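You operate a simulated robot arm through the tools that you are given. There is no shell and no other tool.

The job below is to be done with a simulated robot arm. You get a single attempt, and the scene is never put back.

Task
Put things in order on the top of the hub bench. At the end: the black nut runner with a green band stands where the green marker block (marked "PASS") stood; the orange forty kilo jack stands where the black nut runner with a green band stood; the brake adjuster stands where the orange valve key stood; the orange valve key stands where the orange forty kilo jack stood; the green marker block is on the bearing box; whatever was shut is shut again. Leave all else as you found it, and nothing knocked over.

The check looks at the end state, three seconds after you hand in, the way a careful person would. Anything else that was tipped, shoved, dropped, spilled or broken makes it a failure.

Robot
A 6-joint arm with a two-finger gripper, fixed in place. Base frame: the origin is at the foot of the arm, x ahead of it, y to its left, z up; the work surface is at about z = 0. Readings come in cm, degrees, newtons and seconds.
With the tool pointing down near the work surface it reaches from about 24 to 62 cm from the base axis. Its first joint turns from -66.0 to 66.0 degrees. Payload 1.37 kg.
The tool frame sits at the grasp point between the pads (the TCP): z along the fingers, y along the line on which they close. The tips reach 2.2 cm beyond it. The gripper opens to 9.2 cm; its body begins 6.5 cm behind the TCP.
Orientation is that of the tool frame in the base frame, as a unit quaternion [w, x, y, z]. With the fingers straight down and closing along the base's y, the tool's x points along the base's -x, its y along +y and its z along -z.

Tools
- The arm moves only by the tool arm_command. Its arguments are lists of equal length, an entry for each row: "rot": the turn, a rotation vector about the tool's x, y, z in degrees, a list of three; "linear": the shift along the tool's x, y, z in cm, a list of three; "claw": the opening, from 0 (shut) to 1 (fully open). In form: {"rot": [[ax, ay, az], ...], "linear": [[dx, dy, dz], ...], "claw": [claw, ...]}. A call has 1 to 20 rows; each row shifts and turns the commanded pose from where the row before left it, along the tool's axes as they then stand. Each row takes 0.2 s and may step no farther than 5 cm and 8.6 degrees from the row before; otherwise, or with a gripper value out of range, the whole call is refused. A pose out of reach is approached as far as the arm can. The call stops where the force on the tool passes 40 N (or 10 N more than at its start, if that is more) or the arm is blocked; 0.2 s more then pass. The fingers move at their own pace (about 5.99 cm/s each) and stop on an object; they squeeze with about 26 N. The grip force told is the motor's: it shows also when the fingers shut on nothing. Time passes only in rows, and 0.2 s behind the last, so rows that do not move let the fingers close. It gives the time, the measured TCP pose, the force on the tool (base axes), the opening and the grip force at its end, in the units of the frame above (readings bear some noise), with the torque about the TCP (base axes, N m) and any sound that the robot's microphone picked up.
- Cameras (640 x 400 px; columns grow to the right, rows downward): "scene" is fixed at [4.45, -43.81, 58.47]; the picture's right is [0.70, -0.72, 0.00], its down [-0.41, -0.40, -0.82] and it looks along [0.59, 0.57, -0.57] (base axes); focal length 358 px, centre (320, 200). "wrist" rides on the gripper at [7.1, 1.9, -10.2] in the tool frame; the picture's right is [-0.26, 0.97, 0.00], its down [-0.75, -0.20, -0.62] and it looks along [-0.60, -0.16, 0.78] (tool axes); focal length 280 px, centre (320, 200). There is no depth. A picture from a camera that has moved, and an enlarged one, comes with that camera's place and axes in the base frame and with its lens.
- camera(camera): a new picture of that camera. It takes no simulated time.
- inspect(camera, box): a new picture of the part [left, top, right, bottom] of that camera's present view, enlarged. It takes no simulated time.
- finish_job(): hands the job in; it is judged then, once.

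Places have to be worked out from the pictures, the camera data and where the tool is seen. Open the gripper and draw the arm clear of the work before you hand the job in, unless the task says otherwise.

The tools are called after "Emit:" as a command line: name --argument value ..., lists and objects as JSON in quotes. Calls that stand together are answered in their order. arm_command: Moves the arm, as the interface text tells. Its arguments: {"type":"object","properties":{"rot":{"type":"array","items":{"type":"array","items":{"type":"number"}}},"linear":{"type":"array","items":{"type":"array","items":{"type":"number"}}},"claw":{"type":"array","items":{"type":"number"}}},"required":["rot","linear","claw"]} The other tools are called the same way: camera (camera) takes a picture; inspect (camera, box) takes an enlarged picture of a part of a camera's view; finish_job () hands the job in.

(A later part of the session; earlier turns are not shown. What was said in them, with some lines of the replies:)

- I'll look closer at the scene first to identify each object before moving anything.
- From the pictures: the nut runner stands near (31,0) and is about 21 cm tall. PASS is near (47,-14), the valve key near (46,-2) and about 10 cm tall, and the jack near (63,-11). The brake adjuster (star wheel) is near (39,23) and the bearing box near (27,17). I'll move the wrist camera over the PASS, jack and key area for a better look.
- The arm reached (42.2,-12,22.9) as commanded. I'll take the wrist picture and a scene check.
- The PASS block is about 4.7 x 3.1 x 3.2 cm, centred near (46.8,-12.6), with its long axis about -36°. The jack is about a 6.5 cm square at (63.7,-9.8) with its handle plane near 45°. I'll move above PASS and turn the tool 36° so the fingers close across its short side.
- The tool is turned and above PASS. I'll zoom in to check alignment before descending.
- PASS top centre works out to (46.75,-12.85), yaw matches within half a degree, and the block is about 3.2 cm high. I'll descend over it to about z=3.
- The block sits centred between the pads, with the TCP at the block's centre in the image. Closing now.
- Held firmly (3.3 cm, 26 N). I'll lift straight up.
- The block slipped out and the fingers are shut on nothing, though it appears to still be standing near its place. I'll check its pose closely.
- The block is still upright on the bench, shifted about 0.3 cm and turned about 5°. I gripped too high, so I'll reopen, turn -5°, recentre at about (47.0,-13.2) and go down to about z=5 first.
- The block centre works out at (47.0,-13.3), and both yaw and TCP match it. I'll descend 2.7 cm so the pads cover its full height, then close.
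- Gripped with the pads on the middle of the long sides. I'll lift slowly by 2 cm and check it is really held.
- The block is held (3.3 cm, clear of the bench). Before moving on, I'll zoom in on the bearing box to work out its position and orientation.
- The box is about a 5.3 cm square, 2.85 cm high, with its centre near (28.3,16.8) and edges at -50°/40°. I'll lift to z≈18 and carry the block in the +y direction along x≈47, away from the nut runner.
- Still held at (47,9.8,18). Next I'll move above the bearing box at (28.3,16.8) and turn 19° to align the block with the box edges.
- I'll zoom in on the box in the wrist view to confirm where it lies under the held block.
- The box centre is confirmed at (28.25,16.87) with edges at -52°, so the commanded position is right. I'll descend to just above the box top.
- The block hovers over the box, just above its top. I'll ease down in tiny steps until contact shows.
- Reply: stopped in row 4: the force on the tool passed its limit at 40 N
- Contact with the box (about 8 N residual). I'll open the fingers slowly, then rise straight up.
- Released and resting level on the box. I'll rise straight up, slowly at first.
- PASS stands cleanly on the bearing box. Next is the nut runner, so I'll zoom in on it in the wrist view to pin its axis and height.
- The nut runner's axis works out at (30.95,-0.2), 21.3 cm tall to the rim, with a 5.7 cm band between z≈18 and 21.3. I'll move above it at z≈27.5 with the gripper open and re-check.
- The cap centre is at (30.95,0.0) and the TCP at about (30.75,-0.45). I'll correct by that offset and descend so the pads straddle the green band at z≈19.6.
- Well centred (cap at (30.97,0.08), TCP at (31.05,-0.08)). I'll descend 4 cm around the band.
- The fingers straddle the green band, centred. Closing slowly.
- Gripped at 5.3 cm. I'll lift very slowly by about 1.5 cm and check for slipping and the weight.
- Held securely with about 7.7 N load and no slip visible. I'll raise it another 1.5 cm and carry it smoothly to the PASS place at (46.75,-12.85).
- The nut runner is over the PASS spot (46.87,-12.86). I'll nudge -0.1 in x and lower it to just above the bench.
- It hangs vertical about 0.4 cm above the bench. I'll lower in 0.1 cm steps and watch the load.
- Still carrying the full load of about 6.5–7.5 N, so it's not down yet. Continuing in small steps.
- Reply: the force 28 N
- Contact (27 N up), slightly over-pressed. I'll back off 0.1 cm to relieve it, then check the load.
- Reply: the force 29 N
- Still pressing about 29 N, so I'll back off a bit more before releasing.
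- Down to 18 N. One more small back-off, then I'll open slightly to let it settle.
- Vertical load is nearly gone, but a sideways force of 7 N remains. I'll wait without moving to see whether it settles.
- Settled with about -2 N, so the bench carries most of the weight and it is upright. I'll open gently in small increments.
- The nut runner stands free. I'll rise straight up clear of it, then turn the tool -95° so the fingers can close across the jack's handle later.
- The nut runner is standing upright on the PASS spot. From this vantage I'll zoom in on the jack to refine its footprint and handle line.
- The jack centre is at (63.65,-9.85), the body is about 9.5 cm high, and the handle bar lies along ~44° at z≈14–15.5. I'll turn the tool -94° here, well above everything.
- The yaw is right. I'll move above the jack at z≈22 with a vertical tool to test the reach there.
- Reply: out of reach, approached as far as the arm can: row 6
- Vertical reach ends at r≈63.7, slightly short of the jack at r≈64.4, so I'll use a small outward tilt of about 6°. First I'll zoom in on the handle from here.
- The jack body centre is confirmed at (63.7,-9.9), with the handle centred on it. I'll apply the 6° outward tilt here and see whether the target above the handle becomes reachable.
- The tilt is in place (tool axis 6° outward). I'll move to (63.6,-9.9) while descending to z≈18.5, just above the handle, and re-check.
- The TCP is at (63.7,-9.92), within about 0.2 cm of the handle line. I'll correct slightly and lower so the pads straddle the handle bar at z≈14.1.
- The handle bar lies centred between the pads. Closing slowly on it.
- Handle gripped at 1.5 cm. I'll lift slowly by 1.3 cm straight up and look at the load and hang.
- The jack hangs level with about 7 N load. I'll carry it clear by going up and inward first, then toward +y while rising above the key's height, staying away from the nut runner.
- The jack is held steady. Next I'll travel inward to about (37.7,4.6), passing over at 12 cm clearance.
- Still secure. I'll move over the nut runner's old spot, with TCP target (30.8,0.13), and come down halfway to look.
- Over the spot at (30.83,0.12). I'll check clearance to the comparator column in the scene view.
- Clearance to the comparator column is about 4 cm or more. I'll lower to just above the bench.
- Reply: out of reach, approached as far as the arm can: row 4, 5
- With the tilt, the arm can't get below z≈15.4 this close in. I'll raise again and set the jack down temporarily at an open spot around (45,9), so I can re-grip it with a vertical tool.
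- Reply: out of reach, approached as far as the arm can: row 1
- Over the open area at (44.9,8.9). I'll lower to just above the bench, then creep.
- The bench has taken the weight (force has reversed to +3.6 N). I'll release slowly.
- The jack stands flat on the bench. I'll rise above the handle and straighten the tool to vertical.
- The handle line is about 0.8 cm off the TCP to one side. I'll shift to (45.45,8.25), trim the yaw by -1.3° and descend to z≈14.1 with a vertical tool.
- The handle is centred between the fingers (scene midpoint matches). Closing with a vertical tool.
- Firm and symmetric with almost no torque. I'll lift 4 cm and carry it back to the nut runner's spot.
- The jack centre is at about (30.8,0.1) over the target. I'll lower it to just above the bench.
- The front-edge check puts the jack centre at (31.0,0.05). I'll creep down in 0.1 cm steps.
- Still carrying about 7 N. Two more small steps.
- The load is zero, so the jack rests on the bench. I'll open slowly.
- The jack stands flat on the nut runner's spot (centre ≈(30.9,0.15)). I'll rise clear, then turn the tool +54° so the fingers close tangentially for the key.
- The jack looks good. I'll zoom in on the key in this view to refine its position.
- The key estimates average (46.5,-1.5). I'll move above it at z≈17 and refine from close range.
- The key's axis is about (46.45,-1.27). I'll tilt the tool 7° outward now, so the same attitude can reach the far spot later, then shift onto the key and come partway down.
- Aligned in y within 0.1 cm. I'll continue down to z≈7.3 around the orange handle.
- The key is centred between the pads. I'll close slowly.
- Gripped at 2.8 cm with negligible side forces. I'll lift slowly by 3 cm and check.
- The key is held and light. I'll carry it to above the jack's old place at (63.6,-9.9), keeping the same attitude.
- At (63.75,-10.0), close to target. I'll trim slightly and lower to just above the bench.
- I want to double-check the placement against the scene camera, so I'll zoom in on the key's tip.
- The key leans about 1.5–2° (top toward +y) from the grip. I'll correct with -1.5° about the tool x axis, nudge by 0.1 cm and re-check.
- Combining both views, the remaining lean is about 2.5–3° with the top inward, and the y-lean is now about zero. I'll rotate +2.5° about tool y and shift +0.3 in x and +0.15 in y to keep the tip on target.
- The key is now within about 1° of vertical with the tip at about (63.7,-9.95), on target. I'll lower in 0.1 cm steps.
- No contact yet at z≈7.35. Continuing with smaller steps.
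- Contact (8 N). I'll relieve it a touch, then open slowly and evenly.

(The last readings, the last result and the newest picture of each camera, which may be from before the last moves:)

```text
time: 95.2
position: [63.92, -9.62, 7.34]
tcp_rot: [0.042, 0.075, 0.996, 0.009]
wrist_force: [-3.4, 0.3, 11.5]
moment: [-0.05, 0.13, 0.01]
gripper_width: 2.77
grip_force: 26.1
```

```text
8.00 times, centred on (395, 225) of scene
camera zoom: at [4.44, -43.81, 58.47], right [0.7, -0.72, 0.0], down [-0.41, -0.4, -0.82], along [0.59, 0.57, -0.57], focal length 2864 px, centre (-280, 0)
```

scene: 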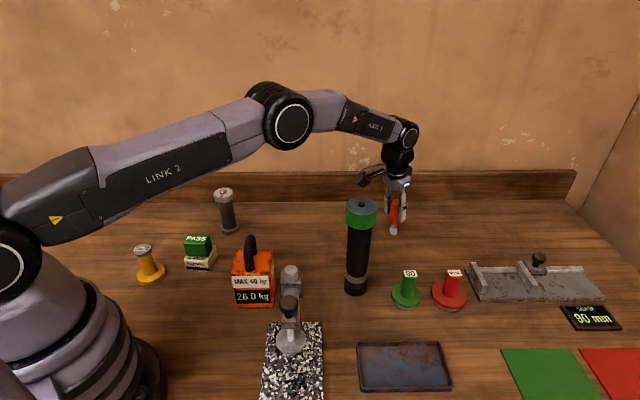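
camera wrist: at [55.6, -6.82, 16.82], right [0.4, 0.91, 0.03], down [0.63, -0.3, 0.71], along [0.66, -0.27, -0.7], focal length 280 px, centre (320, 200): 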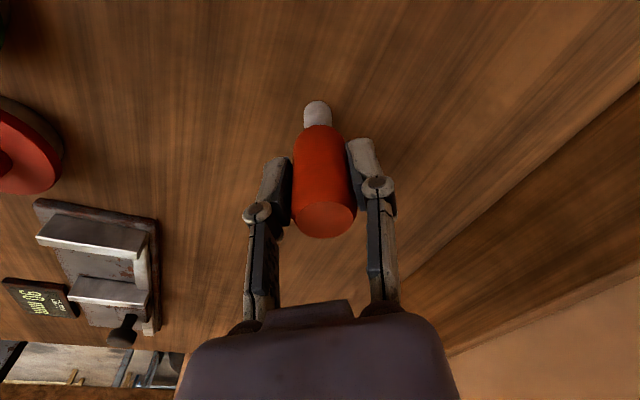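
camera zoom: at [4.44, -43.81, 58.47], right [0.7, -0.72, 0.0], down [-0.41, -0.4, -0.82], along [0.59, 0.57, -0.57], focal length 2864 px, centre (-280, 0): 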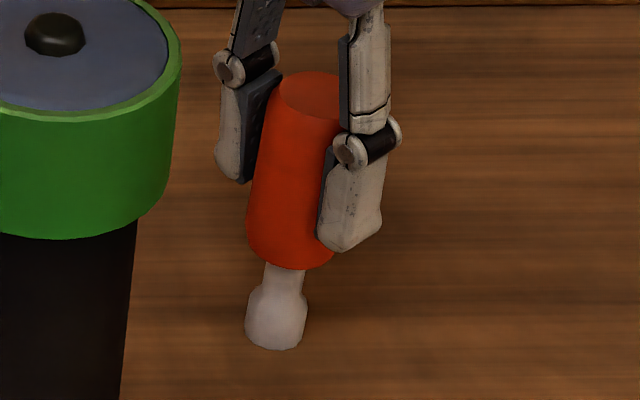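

Still 11 N, so I'll back off 0.06 more.

Emit:
arm_command --rot '[[0, 0, 0], [0, 0, 0], [0, 0, 0]]' --linear '[[-0.005, 0.002, -0.06], [0, 0, 0], [0, 0, 0]]' --claw '[0, 0, 0]'

```text
time: 96.0
position: [63.83, -9.63, 7.38]
tcp_rot: [0.04, 0.076, 0.996, 0.011]
wrist_force: [0.7, 0.9, 2.0]
moment: [0.04, -0.11, 0.02]
gripper_width: 2.76
grip_force: 25.8
```

Only 2 N left. I'll open in small even increments.

Emit:
arm_command --rot '[[0, 0, 0], [0, 0, 0], [0, 0, 0], [0, 0, 0], [0, 0, 0], [0, 0, 0], [0, 0, 0], [0, 0, 0]]' --linear '[[0, 0, 0], [0, 0, 0], [0, 0, 0], [0, 0, 0], [0, 0, 0], [0, 0, 0], [0, 0, 0], [0, 0, 0]]' --claw '[0.3, 0.32, 0.34, 0.38, 0.44, 0.5, 0.6, 0.65]'

Emit:
inspect --camera "scene" --box '[370, 200, 420, 250]'

Emit:
camera --camera "wrist"

```text
time: 97.8
position: [63.93, -9.76, 7.45]
tcp_rot: [0.04, 0.075, 0.996, 0.01]
wrist_force: [-0.5, 0.3, -0.2]
moment: [0.01, -0.03, 0.01]
gripper_width: 6.0
grip_force: 0.0
```

```text
8.00 times, centred on (395, 225) of scene
camera zoom: at [4.45, -43.81, 58.47], right [0.7, -0.72, 0.0], down [-0.41, -0.4, -0.82], along [0.59, 0.57, -0.57], focal length 2864 px, centre (-280, 0)
```

zoom: 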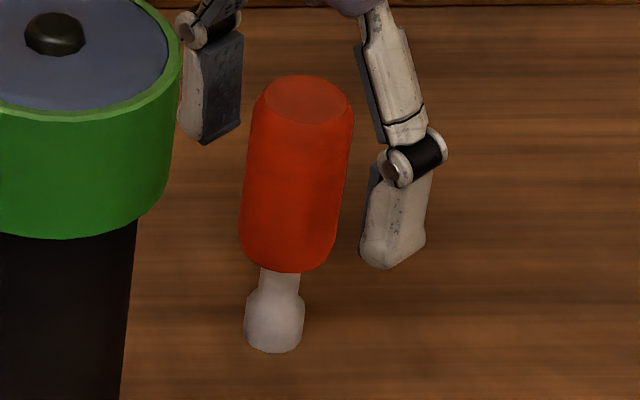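

```text
taken
camera wrist: at [56.31, -6.82, 17.01], right [0.4, 0.91, 0.05], down [0.66, -0.32, 0.68], along [0.64, -0.24, -0.73], focal length 280 px, centre (320, 200)
```

wrist: 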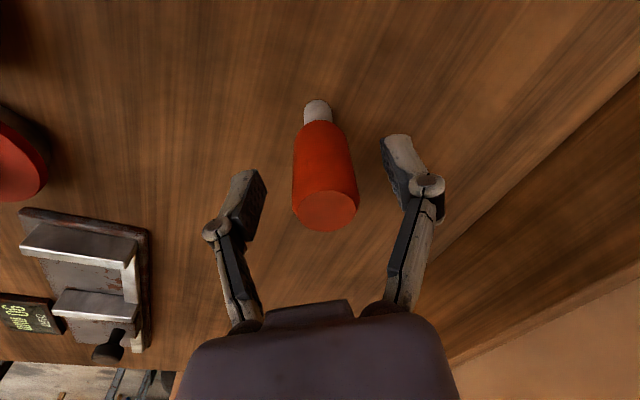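

The key stands upright on the jack's old spot. I'll rise straight up, clear of it.

Emit:
arm_command --rot '[[0, 0, 0], [0, 0, 0], [0, 0, 0], [0, 0, 0], [0, 0, 0], [0, 0, 0]]' --linear '[[-0.08, 0.026, -0.997], [-0.157, 0.052, -1.993], [-0.235, 0.078, -2.99], [-0.235, 0.078, -2.99], [-0.235, 0.078, -2.99], [0, 0, 0]]' --claw '[0.65, 0.65, 0.65, 0.65, 0.65, 0.65]'

Emit:
camera --camera "scene"

Emit:
camera --camera "wrist"

```text
time: 99.2
position: [63.85, -9.47, 19.62]
tcp_rot: [0.041, 0.075, 0.996, 0.01]
wrist_force: [-0.2, 0.2, 0.2]
moment: [-0.04, -0.01, 0.01]
gripper_width: 5.99
grip_force: 0.1
```

```text
taken
```

scene: 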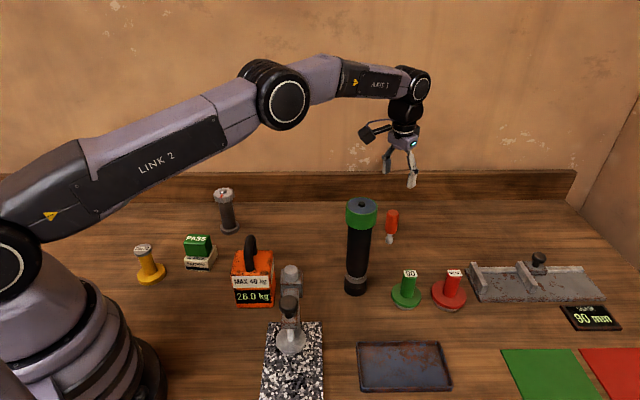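

```text
taken
camera wrist: at [56.33, -6.74, 29.18], right [0.4, 0.91, 0.05], down [0.66, -0.32, 0.68], along [0.63, -0.24, -0.73], focal length 280 px, centre (320, 200)
```

wrist: 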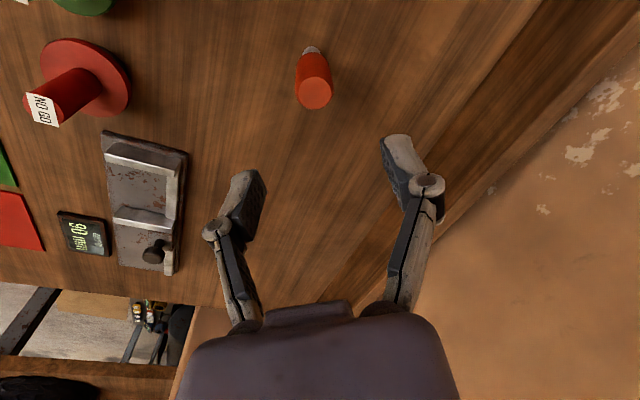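

The key stands fine. I'll move inward and up, then straighten the tool to vertical on the way to the brake adjuster.

Emit:
arm_command --rot '[[0, 0, 0], [0, 0, 0], [0, 0, 0], [0, 0, 0], [0, 0, 0], [0, -2.5, 0], [1.5, 0, 0], [0, 7, 0], [0, 0, 0]]' --linear '[[2.6, 1.64, -0.97], [2.6, 1.64, -0.97], [2.6, 1.64, -0.97], [2.6, 1.64, -0.97], [2.6, 1.64, -0.97], [0, 0, 0], [0, 0, 0], [0, 0, 0], [0, 0, 0]]' --claw '[1, 1, 1, 1, 1, 1, 1, 1, 1]'

```text
time: 101.2
position: [51.81, 0.28, 23.47]
tcp_rot: [0.0, 0.076, 0.997, 0.0]
wrist_force: [0.1, 0.1, 0.2]
moment: [0.0, -0.02, -0.01]
gripper_width: 9.2
grip_force: 0.1
```

The tool is vertical again at (51.8,0.3,23.5). I'll move over the adjuster near (39.4,22.5).

Emit:
arm_command --rot '[[0, 0, 0], [0, 0, 0], [0, 0, 0], [0, 0, 0], [0, 0, 0], [0, 0, 0], [0, 0, 0], [0, 0, 0]]' --linear '[[2.23, 2.85, 0], [2.23, 2.85, 0], [2.23, 2.85, 0], [2.23, 2.85, 0], [2.23, 2.85, 0], [2.23, 2.85, 0], [2.23, 2.85, 0], [0, 0, 0]]' --claw '[1, 1, 1, 1, 1, 1, 1, 1]'

Emit:
camera --camera "wrist"

Emit:
camera --camera "scene"

```text
time: 103.0
position: [39.74, 22.53, 23.41]
tcp_rot: [0.001, 0.076, 0.997, 0.0]
wrist_force: [-0.6, -0.1, 1.0]
moment: [-0.03, 0.0, -0.01]
gripper_width: 9.23
grip_force: 0.0
```

```text
taken
camera wrist: at [32.92, 25.57, 33.53], right [0.41, 0.91, 0.0], down [0.71, -0.32, 0.63], along [0.57, -0.25, -0.78], focal length 280 px, centre (320, 200)
```

wrist: 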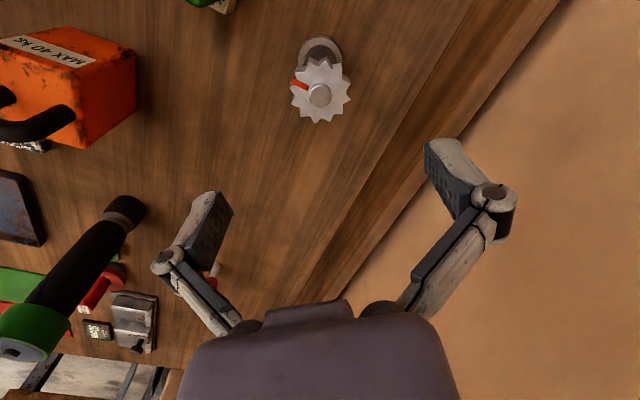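

```text
taken
```

scene: 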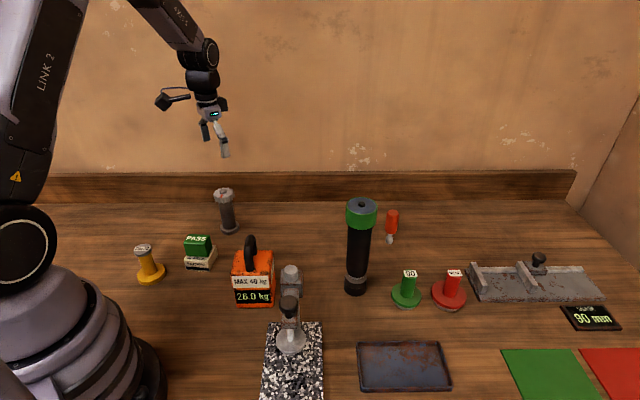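

I'll zoom in on the adjuster, and also double-check that the key is still standing.

Emit:
inspect --camera "wrist" --box '[270, 20, 370, 140]'

Emit:
inspect --camera "scene" --box '[340, 190, 430, 260]'

Emit:
inspect --camera "scene" --box '[195, 170, 260, 240]'

```text
3.33 times, centred on (320, 80) of wrist
camera zoom: at [32.92, 25.57, 33.53], right [0.41, 0.91, 0.0], down [0.71, -0.32, 0.63], along [0.57, -0.25, -0.78], focal length 935 px, centre (320, 600)
```

zoom: 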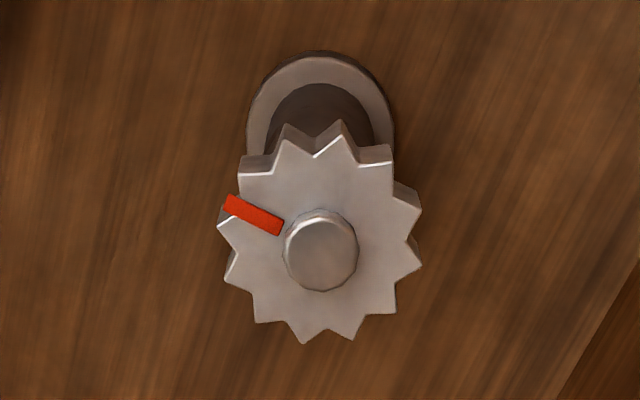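

```text
5.71 times, centred on (385, 225) of scene
camera zoom: at [4.45, -43.81, 58.47], right [0.7, -0.72, 0.0], down [-0.41, -0.4, -0.82], along [0.59, 0.57, -0.57], focal length 2046 px, centre (-51, 57)
```

zoom: 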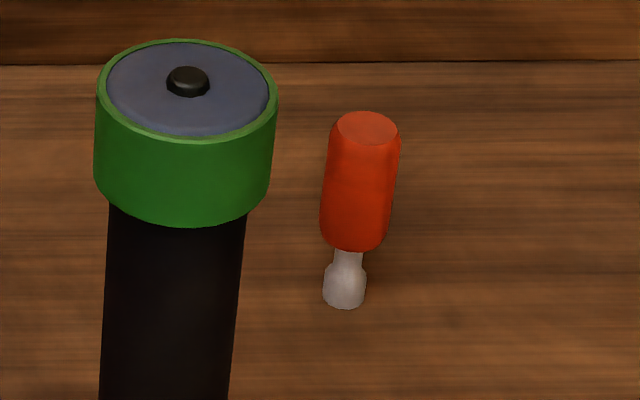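

```text
5.71 times, centred on (228, 205) of scene
camera zoom: at [4.45, -43.81, 58.47], right [0.7, -0.72, 0.0], down [-0.41, -0.4, -0.82], along [0.59, 0.57, -0.57], focal length 2046 px, centre (849, 171)
```

zoom: 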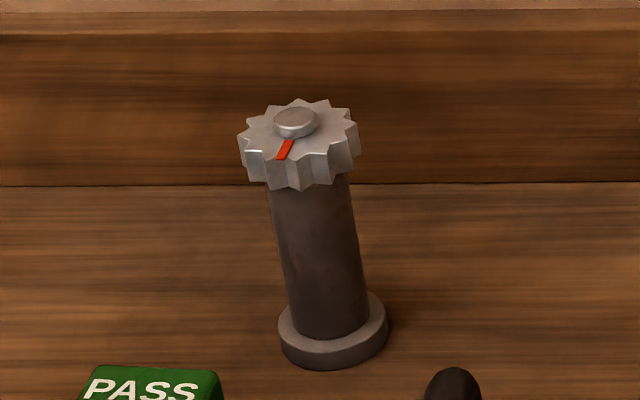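

The key stands fine. The adjuster axis is at (39.4,22.6); its wheel (12 teeth, Ø≈4.9, z≈8.6–10.4) sits exactly on the tool axis. I'll grip the star wheel, turning 9° so each pad meets two teeth, and descend to z≈13.5 first.

Emit:
arm_command --rot '[[0, 0, 4.5], [0, 0, 4.5], [0, 0, 0], [0, 0, 0], [0, 0, 0], [0, 0, 0]]' --linear '[[0, 0, 0], [0, 0, 0], [0, 0, 3.5], [0, 0, 3.5], [0, 0, 3.0], [0, 0, 0]]' --claw '[1, 1, 1, 1, 1, 1]'

Emit:
camera --camera "wrist"

Emit:
inspect --camera "scene" --box '[170, 130, 290, 250]'

```text
time: 104.5
position: [39.54, 22.49, 13.26]
tcp_rot: [0.001, 0.154, 0.988, 0.001]
wrist_force: [0.0, -0.1, 0.0]
moment: [0.02, -0.03, -0.01]
gripper_width: 9.24
grip_force: 0.0
```

```text
taken
camera wrist: at [33.29, 26.4, 23.49], right [0.54, 0.84, 0.0], down [0.65, -0.42, 0.63], along [0.53, -0.34, -0.78], focal length 280 px, centre (320, 200)
```

wrist: 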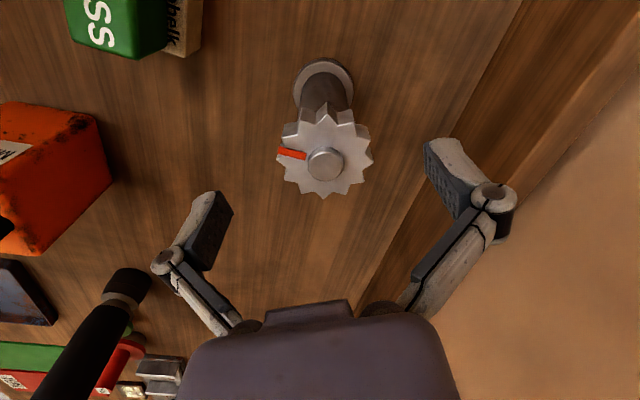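

```text
3.33 times, centred on (230, 190) of scene
camera zoom: at [4.45, -43.81, 58.47], right [0.7, -0.72, 0.0], down [-0.41, -0.4, -0.82], along [0.59, 0.57, -0.57], focal length 1194 px, centre (620, 233)
```

zoom: 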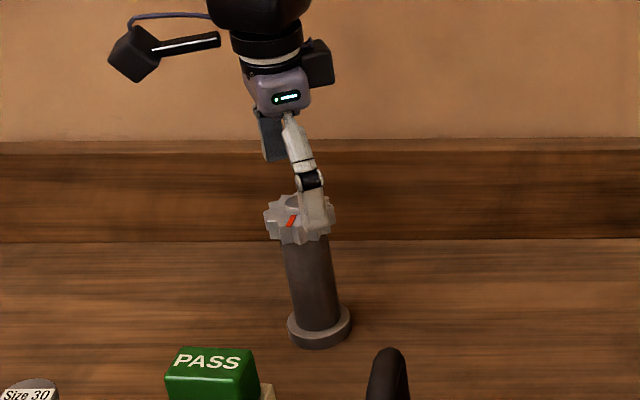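

The wheel is about 0.2 cm toward +y of the tool axis. I'll shift and descend to z≈9.6.

Emit:
arm_command --rot '[[0, 0, 0], [0, 0, 0], [0, 0, 0], [0, 0, 0]]' --linear '[[0, 0.22, 0.5], [0, 0, 1.6], [0, 0, 1.6], [0, 0, 0]]' --claw '[1, 1, 1, 1]'

Emit:
camera --camera "wrist"

Emit:
inspect --camera "scene" --box '[170, 130, 290, 250]'

```text
time: 105.5
position: [39.54, 22.69, 9.47]
tcp_rot: [0.001, 0.153, 0.988, 0.001]
wrist_force: [0.3, 0.1, -0.4]
moment: [-0.02, 0.01, 0.01]
gripper_width: 9.21
grip_force: 0.0
```

```text
taken
camera wrist: at [33.24, 26.63, 19.69], right [0.54, 0.84, 0.0], down [0.65, -0.42, 0.63], along [0.53, -0.34, -0.78], focal length 280 px, centre (320, 200)
```

wrist: 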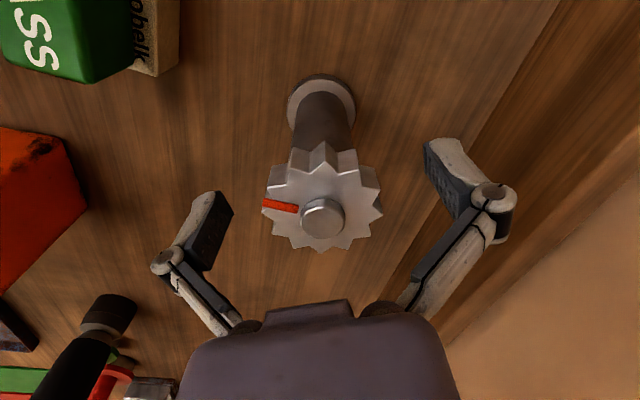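

```text
3.33 times, centred on (230, 190) of scene
camera zoom: at [4.45, -43.81, 58.47], right [0.7, -0.72, 0.0], down [-0.41, -0.4, -0.82], along [0.59, 0.57, -0.57], focal length 1194 px, centre (620, 233)
```

zoom: 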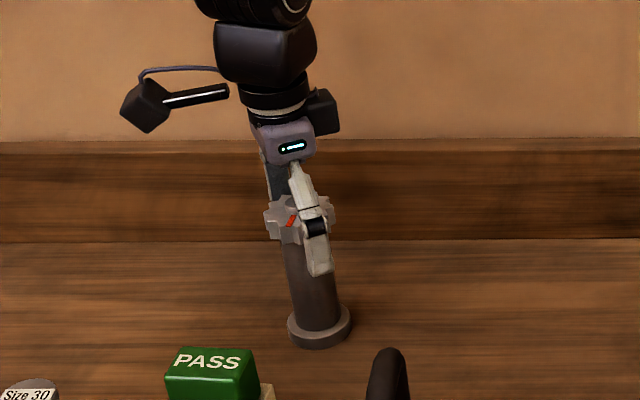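

The wheel is centred between the pads. Closing slowly.

Emit:
arm_command --rot '[[0, 0, 0], [0, 0, 0], [0, 0, 0], [0, 0, 0], [0, 0, 0], [0, 0, 0], [0, 0, 0]]' --linear '[[0, 0, 0], [0, 0, 0], [0, 0, 0], [0, 0, 0], [0, 0, 0], [0, 0, 0], [0, 0, 0]]' --claw '[0.75, 0.65, 0.58, 0.5, 0.35, 0.15, 0]'

Emit:
camera --camera "wrist"

Emit:
inspect --camera "scene" --box '[170, 130, 290, 250]'

```text
time: 107.0
position: [39.45, 22.74, 9.69]
tcp_rot: [0.001, 0.154, 0.988, 0.0]
wrist_force: [-1.2, 2.6, 5.8]
moment: [0.01, 0.04, -0.03]
gripper_width: 4.69
grip_force: 26.2
```

```text
taken
camera wrist: at [33.25, 26.64, 19.74], right [0.54, 0.84, 0.0], down [0.65, -0.42, 0.63], along [0.53, -0.34, -0.78], focal length 280 px, centre (320, 200)
```

wrist: 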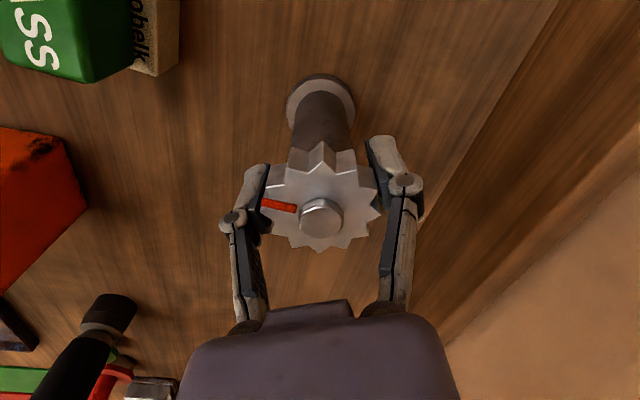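

```text
3.33 times, centred on (230, 190) of scene
camera zoom: at [4.45, -43.81, 58.47], right [0.7, -0.72, 0.0], down [-0.41, -0.4, -0.82], along [0.59, 0.57, -0.57], focal length 1194 px, centre (620, 233)
```

zoom: 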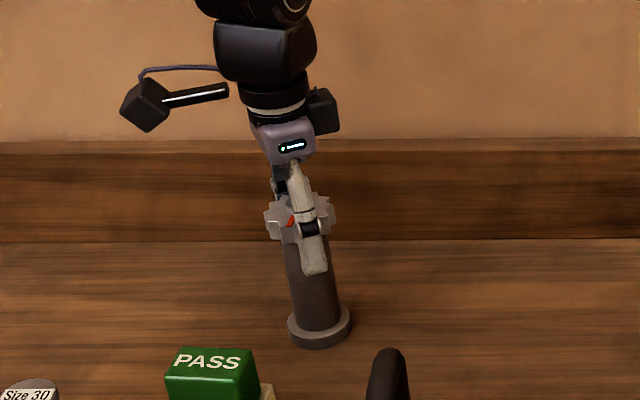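

Gripped at 4.69 cm, matching two-tooth contact on each side. I'll lift slowly by 1.5 cm and check the load and hang.

Emit:
arm_command --rot '[[0, 0, 0], [0, 0, 0], [0, 0, 0], [0, 0, 0], [0, 0, 0]]' --linear '[[0, 0, -0.2], [0, 0, -0.4], [0, 0, -0.5], [0, 0, -0.4], [0, 0, 0]]' --claw '[0, 0, 0, 0, 0]'

Emit:
camera --camera "wrist"

Emit:
inspect --camera "scene" --box '[170, 130, 290, 250]'

```text
time: 108.2
position: [39.4, 22.73, 11.06]
tcp_rot: [0.002, 0.154, 0.988, 0.002]
wrist_force: [0.2, -0.1, -4.0]
moment: [-0.03, 0.0, -0.01]
gripper_width: 4.67
grip_force: 26.6
```

```text
taken
camera wrist: at [33.18, 26.73, 21.31], right [0.54, 0.84, 0.0], down [0.65, -0.42, 0.63], along [0.53, -0.34, -0.78], focal length 280 px, centre (320, 200)
```

wrist: 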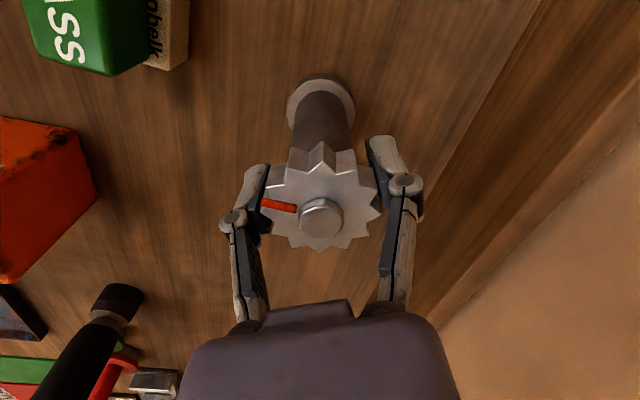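

```text
3.33 times, centred on (230, 190) of scene
camera zoom: at [4.45, -43.81, 58.47], right [0.7, -0.72, 0.0], down [-0.41, -0.4, -0.82], along [0.59, 0.57, -0.57], focal length 1194 px, centre (620, 233)
```

zoom: 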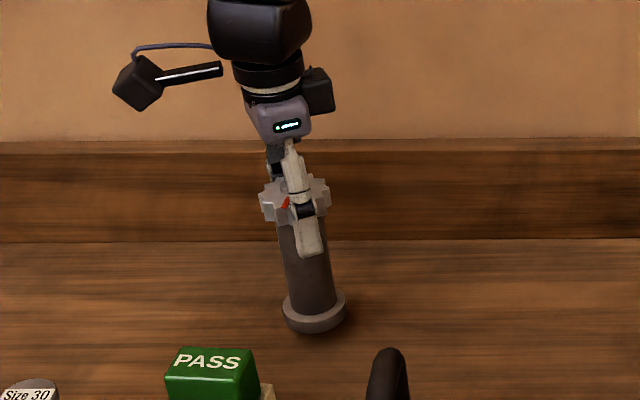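

The adjuster is held (4 N) and hanging straight. I'll raise it another 2.5 cm and carry it to the key's old place at (46.35,-1.2).

Emit:
arm_command --rot '[[0, 0, 0], [0, 0, 0], [0, 0, 0], [0, 0, 0], [0, 0, 0], [0, 0, 0], [0, 0, 0], [0, 0, 0], [0, 0, 0], [0, 0, 0], [0, 0, 0], [0, 0, 0], [0, 0, 0], [0, 0, 0], [0, 0, 0]]' --linear '[[0, 0, -1.0], [0, 0, -1.5], [-0.553, -0.826, 0], [-1.107, -1.652, 0], [-1.314, -1.962, 0], [-1.314, -1.962, 0], [-1.314, -1.962, 0], [-1.314, -1.962, 0], [-1.314, -1.962, 0], [-1.314, -1.962, 0], [-1.314, -1.962, 0], [-1.314, -1.962, 0], [-1.107, -1.652, 0], [-0.553, -0.826, 0], [0, 0, 0]]' --claw '[0, 0, 0, 0, 0, 0, 0, 0, 0, 0, 0, 0, 0, 0, 0]'

Emit:
camera --camera "wrist"

Emit:
camera --camera "scene"

```text
time: 111.5
position: [46.38, -1.14, 13.73]
tcp_rot: [0.001, 0.155, 0.988, 0.001]
wrist_force: [1.3, 0.8, -4.2]
moment: [-0.01, -0.02, 0.03]
gripper_width: 4.68
grip_force: 26.4
```

```text
taken
camera wrist: at [40.22, 2.93, 23.93], right [0.54, 0.84, 0.0], down [0.65, -0.42, 0.63], along [0.53, -0.34, -0.78], focal length 280 px, centre (320, 200)
```

wrist: 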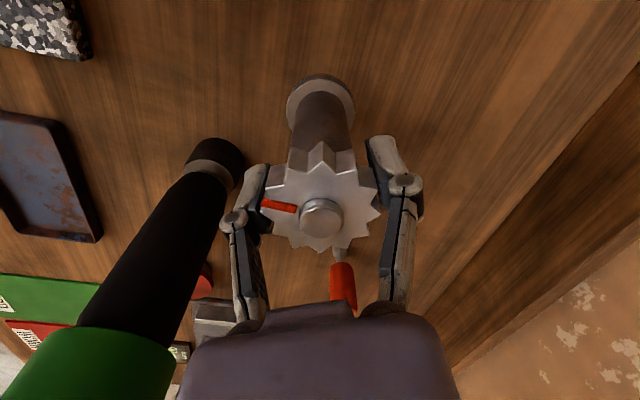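

```text
taken
```

scene: 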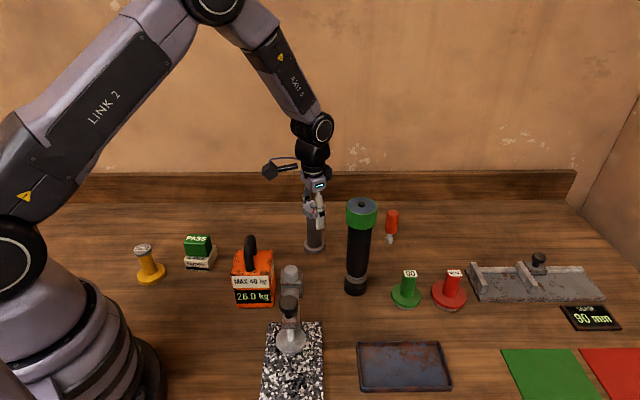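

In place at (46.4,-1.1). I'll lower to just above the bench.

Emit:
arm_command --rot '[[0, 0, 0], [0, 0, 0], [0, 0, 0], [0, 0, 0], [0, 0, 0], [0, 0, 0]]' --linear '[[0, -0.1, 0.5], [0, 0, 1.0], [0, 0, 1.0], [0, 0, 0.8], [0, 0, 0.4], [0, 0, 0]]' --claw '[0, 0, 0, 0, 0, 0]'

Emit:
inspect --camera "scene" --box '[260, 170, 380, 290]'

```text
time: 112.8
position: [46.48, -1.18, 10.01]
tcp_rot: [0.001, 0.154, 0.988, 0.0]
wrist_force: [0.8, -0.1, -3.9]
moment: [0.0, 0.03, -0.04]
gripper_width: 4.67
grip_force: 25.9
```

```text
3.33 times, centred on (320, 230) of scene
camera zoom: at [4.45, -43.81, 58.47], right [0.7, -0.72, 0.0], down [-0.41, -0.4, -0.82], along [0.59, 0.57, -0.57], focal length 1194 px, centre (320, 100)
```

zoom: 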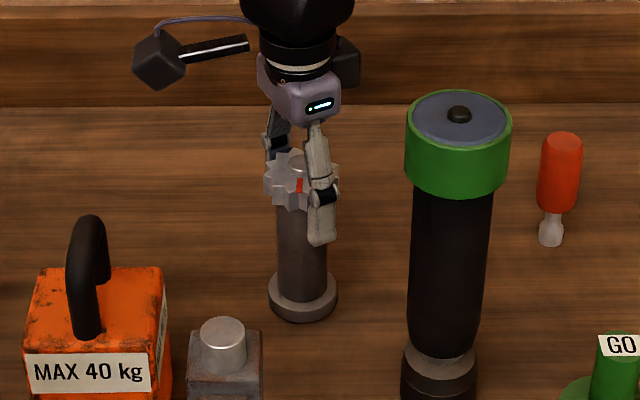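

The adjuster's base is within about 1 px of where the key's tip stood in the scene view. I'll creep down.

Emit:
arm_command --rot '[[0, 0, 0], [0, 0, 0], [0, 0, 0], [0, 0, 0]]' --linear '[[0, 0, 0.1], [0, 0, 0.1], [0, 0, 0.1], [0, 0, 0]]' --claw '[0, 0, 0, 0]'

```text
time: 113.8
position: [46.29, -1.25, 9.59]
tcp_rot: [0.001, 0.153, 0.988, 0.001]
wrist_force: [-0.3, 0.0, -3.9]
moment: [0.01, 0.0, 0.04]
gripper_width: 4.68
grip_force: 26.1
```

Still hanging at -3.9 N. Two smaller steps.

Emit:
arm_command --rot '[[0, 0, 0], [0, 0, 0], [0, 0, 0]]' --linear '[[0, 0, 0.07], [0, 0, 0.07], [0, 0, 0]]' --claw '[0, 0, 0]'

```text
time: 114.7
position: [46.46, -1.23, 9.61]
tcp_rot: [0.001, 0.155, 0.988, 0.0]
wrist_force: [-0.4, -0.1, -4.3]
moment: [0.01, -0.03, 0.0]
gripper_width: 4.66
grip_force: 26.3
```

Emit:
arm_command --rot '[[0, 0, 0], [0, 0, 0], [0, 0, 0]]' --linear '[[0, 0, 0.07], [0, 0, 0.06], [0, 0, 0]]' --claw '[0, 0, 0]'

```text
time: 115.5
position: [46.31, -1.15, 9.52]
tcp_rot: [0.001, 0.154, 0.988, 0.0]
wrist_force: [-6.3, 2.0, 18.4]
moment: [0.03, 0.13, -0.06]
gripper_width: 4.67
grip_force: 26.5
```

Contact (18 N). Backing off slightly before release.

Emit:
arm_command --rot '[[0, 0, 0], [0, 0, 0], [0, 0, 0]]' --linear '[[0, 0, -0.07], [0, 0, 0], [0, 0, 0]]' --claw '[0, 0, 0]'

```text
time: 116.2
position: [46.45, -1.2, 9.57]
tcp_rot: [0.002, 0.154, 0.988, 0.001]
wrist_force: [1.5, -0.8, 9.6]
moment: [-0.15, -0.44, -0.05]
gripper_width: 4.68
grip_force: 25.4
```

Emit:
arm_command --rot '[[0, 0, 0], [0, 0, 0], [0, 0, 0], [0, 0, 0]]' --linear '[[0, 0, -0.04], [0, 0, 0], [0, 0, 0], [0, 0, 0]]' --claw '[0, 0, 0, 0]'

Emit:
inspect --camera "scene" --box '[260, 170, 380, 290]'

```text
time: 117.2
position: [46.36, -1.29, 9.53]
tcp_rot: [0.001, 0.154, 0.988, 0.001]
wrist_force: [2.9, 3.0, 6.7]
moment: [0.14, -0.4, 0.09]
gripper_width: 4.69
grip_force: 26.3
```

```text
3.33 times, centred on (320, 230) of scene
camera zoom: at [4.45, -43.81, 58.47], right [0.7, -0.72, 0.0], down [-0.41, -0.4, -0.82], along [0.59, 0.57, -0.57], focal length 1194 px, centre (320, 100)
```

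zoom: 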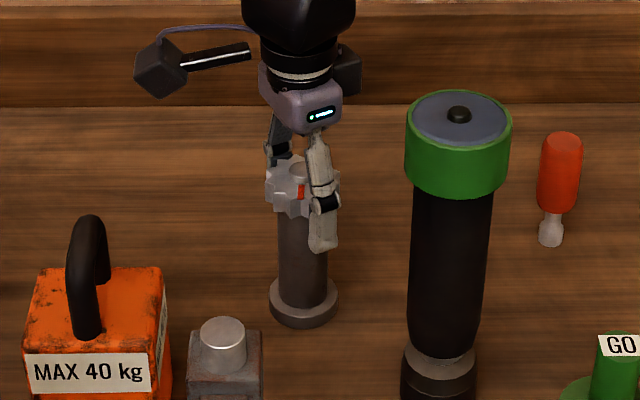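

The base rests flat with about 6.7 N of light preload. I'll open slowly.

Emit:
arm_command --rot '[[0, 0, 0], [0, 0, 0], [0, 0, 0], [0, 0, 0], [0, 0, 0], [0, 0, 0], [0, 0, 0]]' --linear '[[0, 0, 0], [0, 0, 0], [0, 0, 0], [0, 0, 0], [0, 0, 0], [0, 0, 0], [0, 0, 0]]' --claw '[0.51, 0.53, 0.56, 0.62, 0.7, 0.78, 0.78]'

Emit:
camera --camera "wrist"

Emit:
inspect --camera "scene" --box '[260, 170, 380, 290]'

```text
time: 118.8
position: [46.39, -1.32, 9.54]
tcp_rot: [0.002, 0.154, 0.988, 0.001]
wrist_force: [0.5, -0.8, 0.4]
moment: [0.0, -0.02, 0.01]
gripper_width: 7.17
grip_force: 0.0
```

```text
taken
camera wrist: at [40.18, 2.72, 19.71], right [0.54, 0.84, 0.0], down [0.65, -0.42, 0.63], along [0.53, -0.34, -0.78], focal length 280 px, centre (320, 200)
```

wrist: 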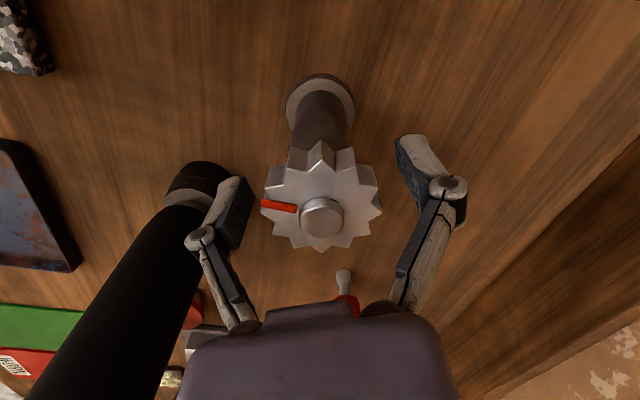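

```text
3.33 times, centred on (320, 230) of scene
camera zoom: at [4.45, -43.81, 58.47], right [0.7, -0.72, 0.0], down [-0.41, -0.4, -0.82], along [0.59, 0.57, -0.57], focal length 1194 px, centre (320, 100)
```

zoom: 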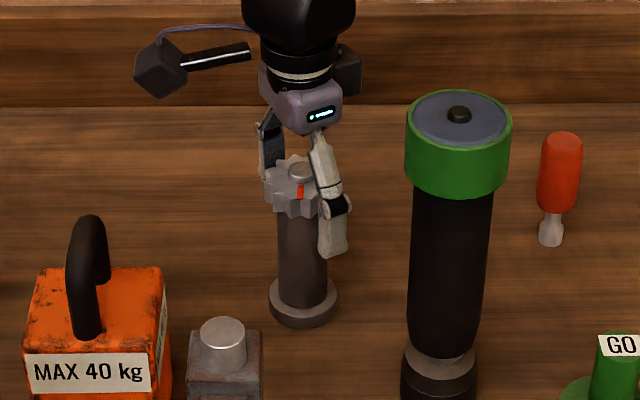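

The adjuster stands free. I'll rise straight up, well clear.

Emit:
arm_command --rot '[[0, 0, 0], [0, 0, 0], [0, 0, 0], [0, 0, 0], [0, 0, 0], [0, 0, 0], [0, 0, 0], [0, 0, 0], [0, 0, 0]]' --linear '[[0, 0, -1], [0, 0, -2], [0, 0, -3], [0, 0, -3.5], [0, 0, -3.5], [0, 0, -3.5], [0, 0, -3.5], [0, 0, -2], [0, 0, 0]]' --claw '[0.8, 0.8, 0.8, 0.8, 0.9, 1, 1, 1, 1]'

Emit:
camera --camera "wrist"

Emit:
camera --camera "scene"

```text
time: 120.8
position: [46.2, -1.3, 31.73]
tcp_rot: [0.0, 0.154, 0.988, 0.002]
wrist_force: [0.0, -0.4, 0.5]
moment: [-0.02, -0.01, -0.02]
gripper_width: 9.2
grip_force: 0.1
```

```text
taken
camera wrist: at [40.01, 2.69, 41.86], right [0.54, 0.84, 0.0], down [0.65, -0.42, 0.63], along [0.53, -0.34, -0.78], focal length 280 px, centre (320, 200)
```

wrist: 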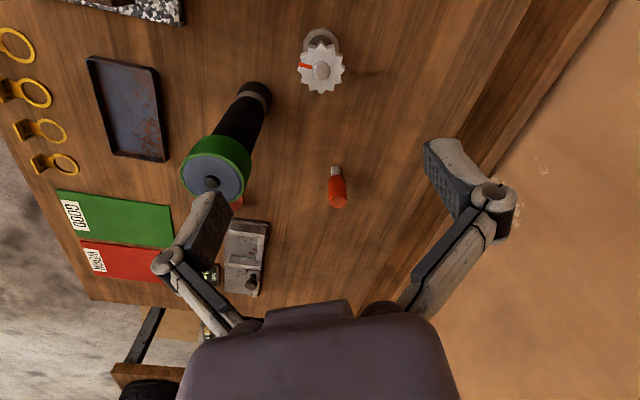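

```text
taken
```

scene: 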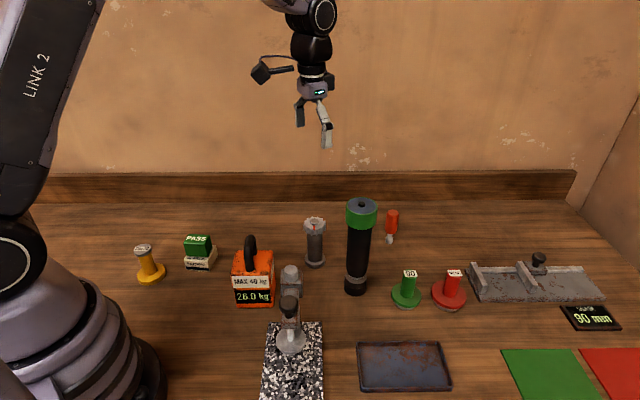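

Everything looks in place. A last close look at each item before handing in.

Emit:
inspect --camera "scene" --box '[120, 190, 280, 320]'

Emit:
inspect --camera "scene" --box '[270, 180, 430, 310]'

Emit:
inspect --camera "scene" --box '[240, 250, 640, 400]'

```text
3.08 times, centred on (200, 255) of scene
camera zoom: at [4.45, -43.81, 58.47], right [0.7, -0.72, 0.0], down [-0.41, -0.4, -0.82], along [0.59, 0.57, -0.57], focal length 1102 px, centre (689, 31)
```

zoom: 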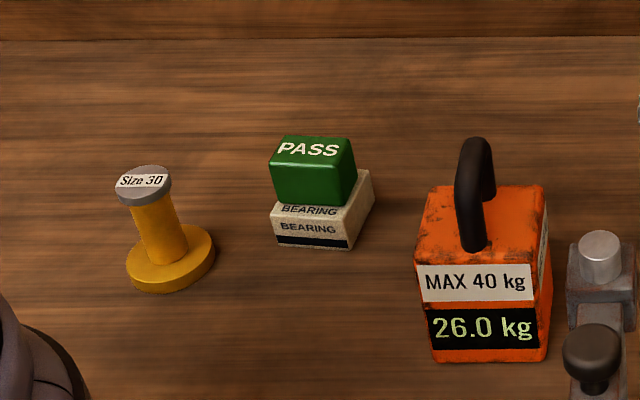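

```text
3.08 times, centred on (350, 245) of scene
camera zoom: at [4.45, -43.81, 58.47], right [0.7, -0.72, 0.0], down [-0.41, -0.4, -0.82], along [0.59, 0.57, -0.57], focal length 1102 px, centre (228, 62)
```

zoom: 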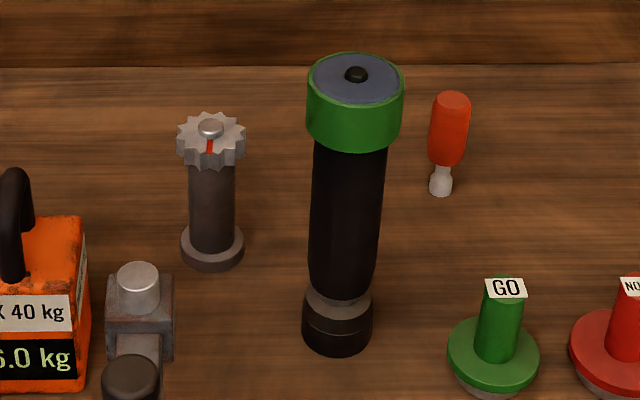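

```text
1.60 times, centred on (440, 325) of scene
camera zoom: at [4.45, -43.81, 58.47], right [0.7, -0.72, 0.0], down [-0.41, -0.4, -0.82], along [0.59, 0.57, -0.57], focal length 573 px, centre (128, 0)
```

zoom: 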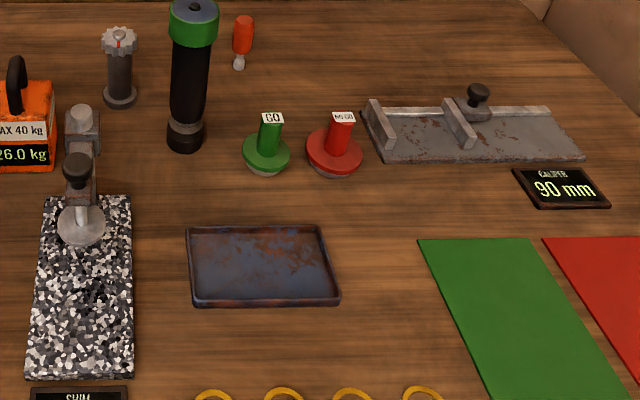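

All five items stand upright on their target places, PASS sits on the bearing box, and the rest looks undisturbed. The gripper is open and high above the bench, so I'm handing in.

Emit:
finish_job

```text
The job is handed in.
```

I've handed the job in. In the last pictures all five items stand upright where the task asked. I don't have the check's result yet.

- **Nut runner (green band):** it stands where the PASS block stood.
- **Forty kilo jack:** it stands where the nut runner stood.
- **Brake adjuster:** it stands where the valve key stood.
- **Valve key:** it stands where the jack stood.
- **PASS block:** it sits level on the bearing box.

- **Placement:** by my camera estimates each item is within a few millimetres of its target. The adjuster is the star-wheel piece; nothing on it is labelled, so I picked it by shape.
- **Slip:** the PASS block slipped out of the gripper on my first attempt. It stayed upright on the bench, shifted by a few millimetres, and the second grip held.
- **Jack:** I set it down on open bench partway through, to re-grip it before placing it.
- **Lids and doors:** I saw nothing that opens or shuts, so there was nothing to close.
- **Everything else:** it looks as I found it. The gripper is open and well above the bench.
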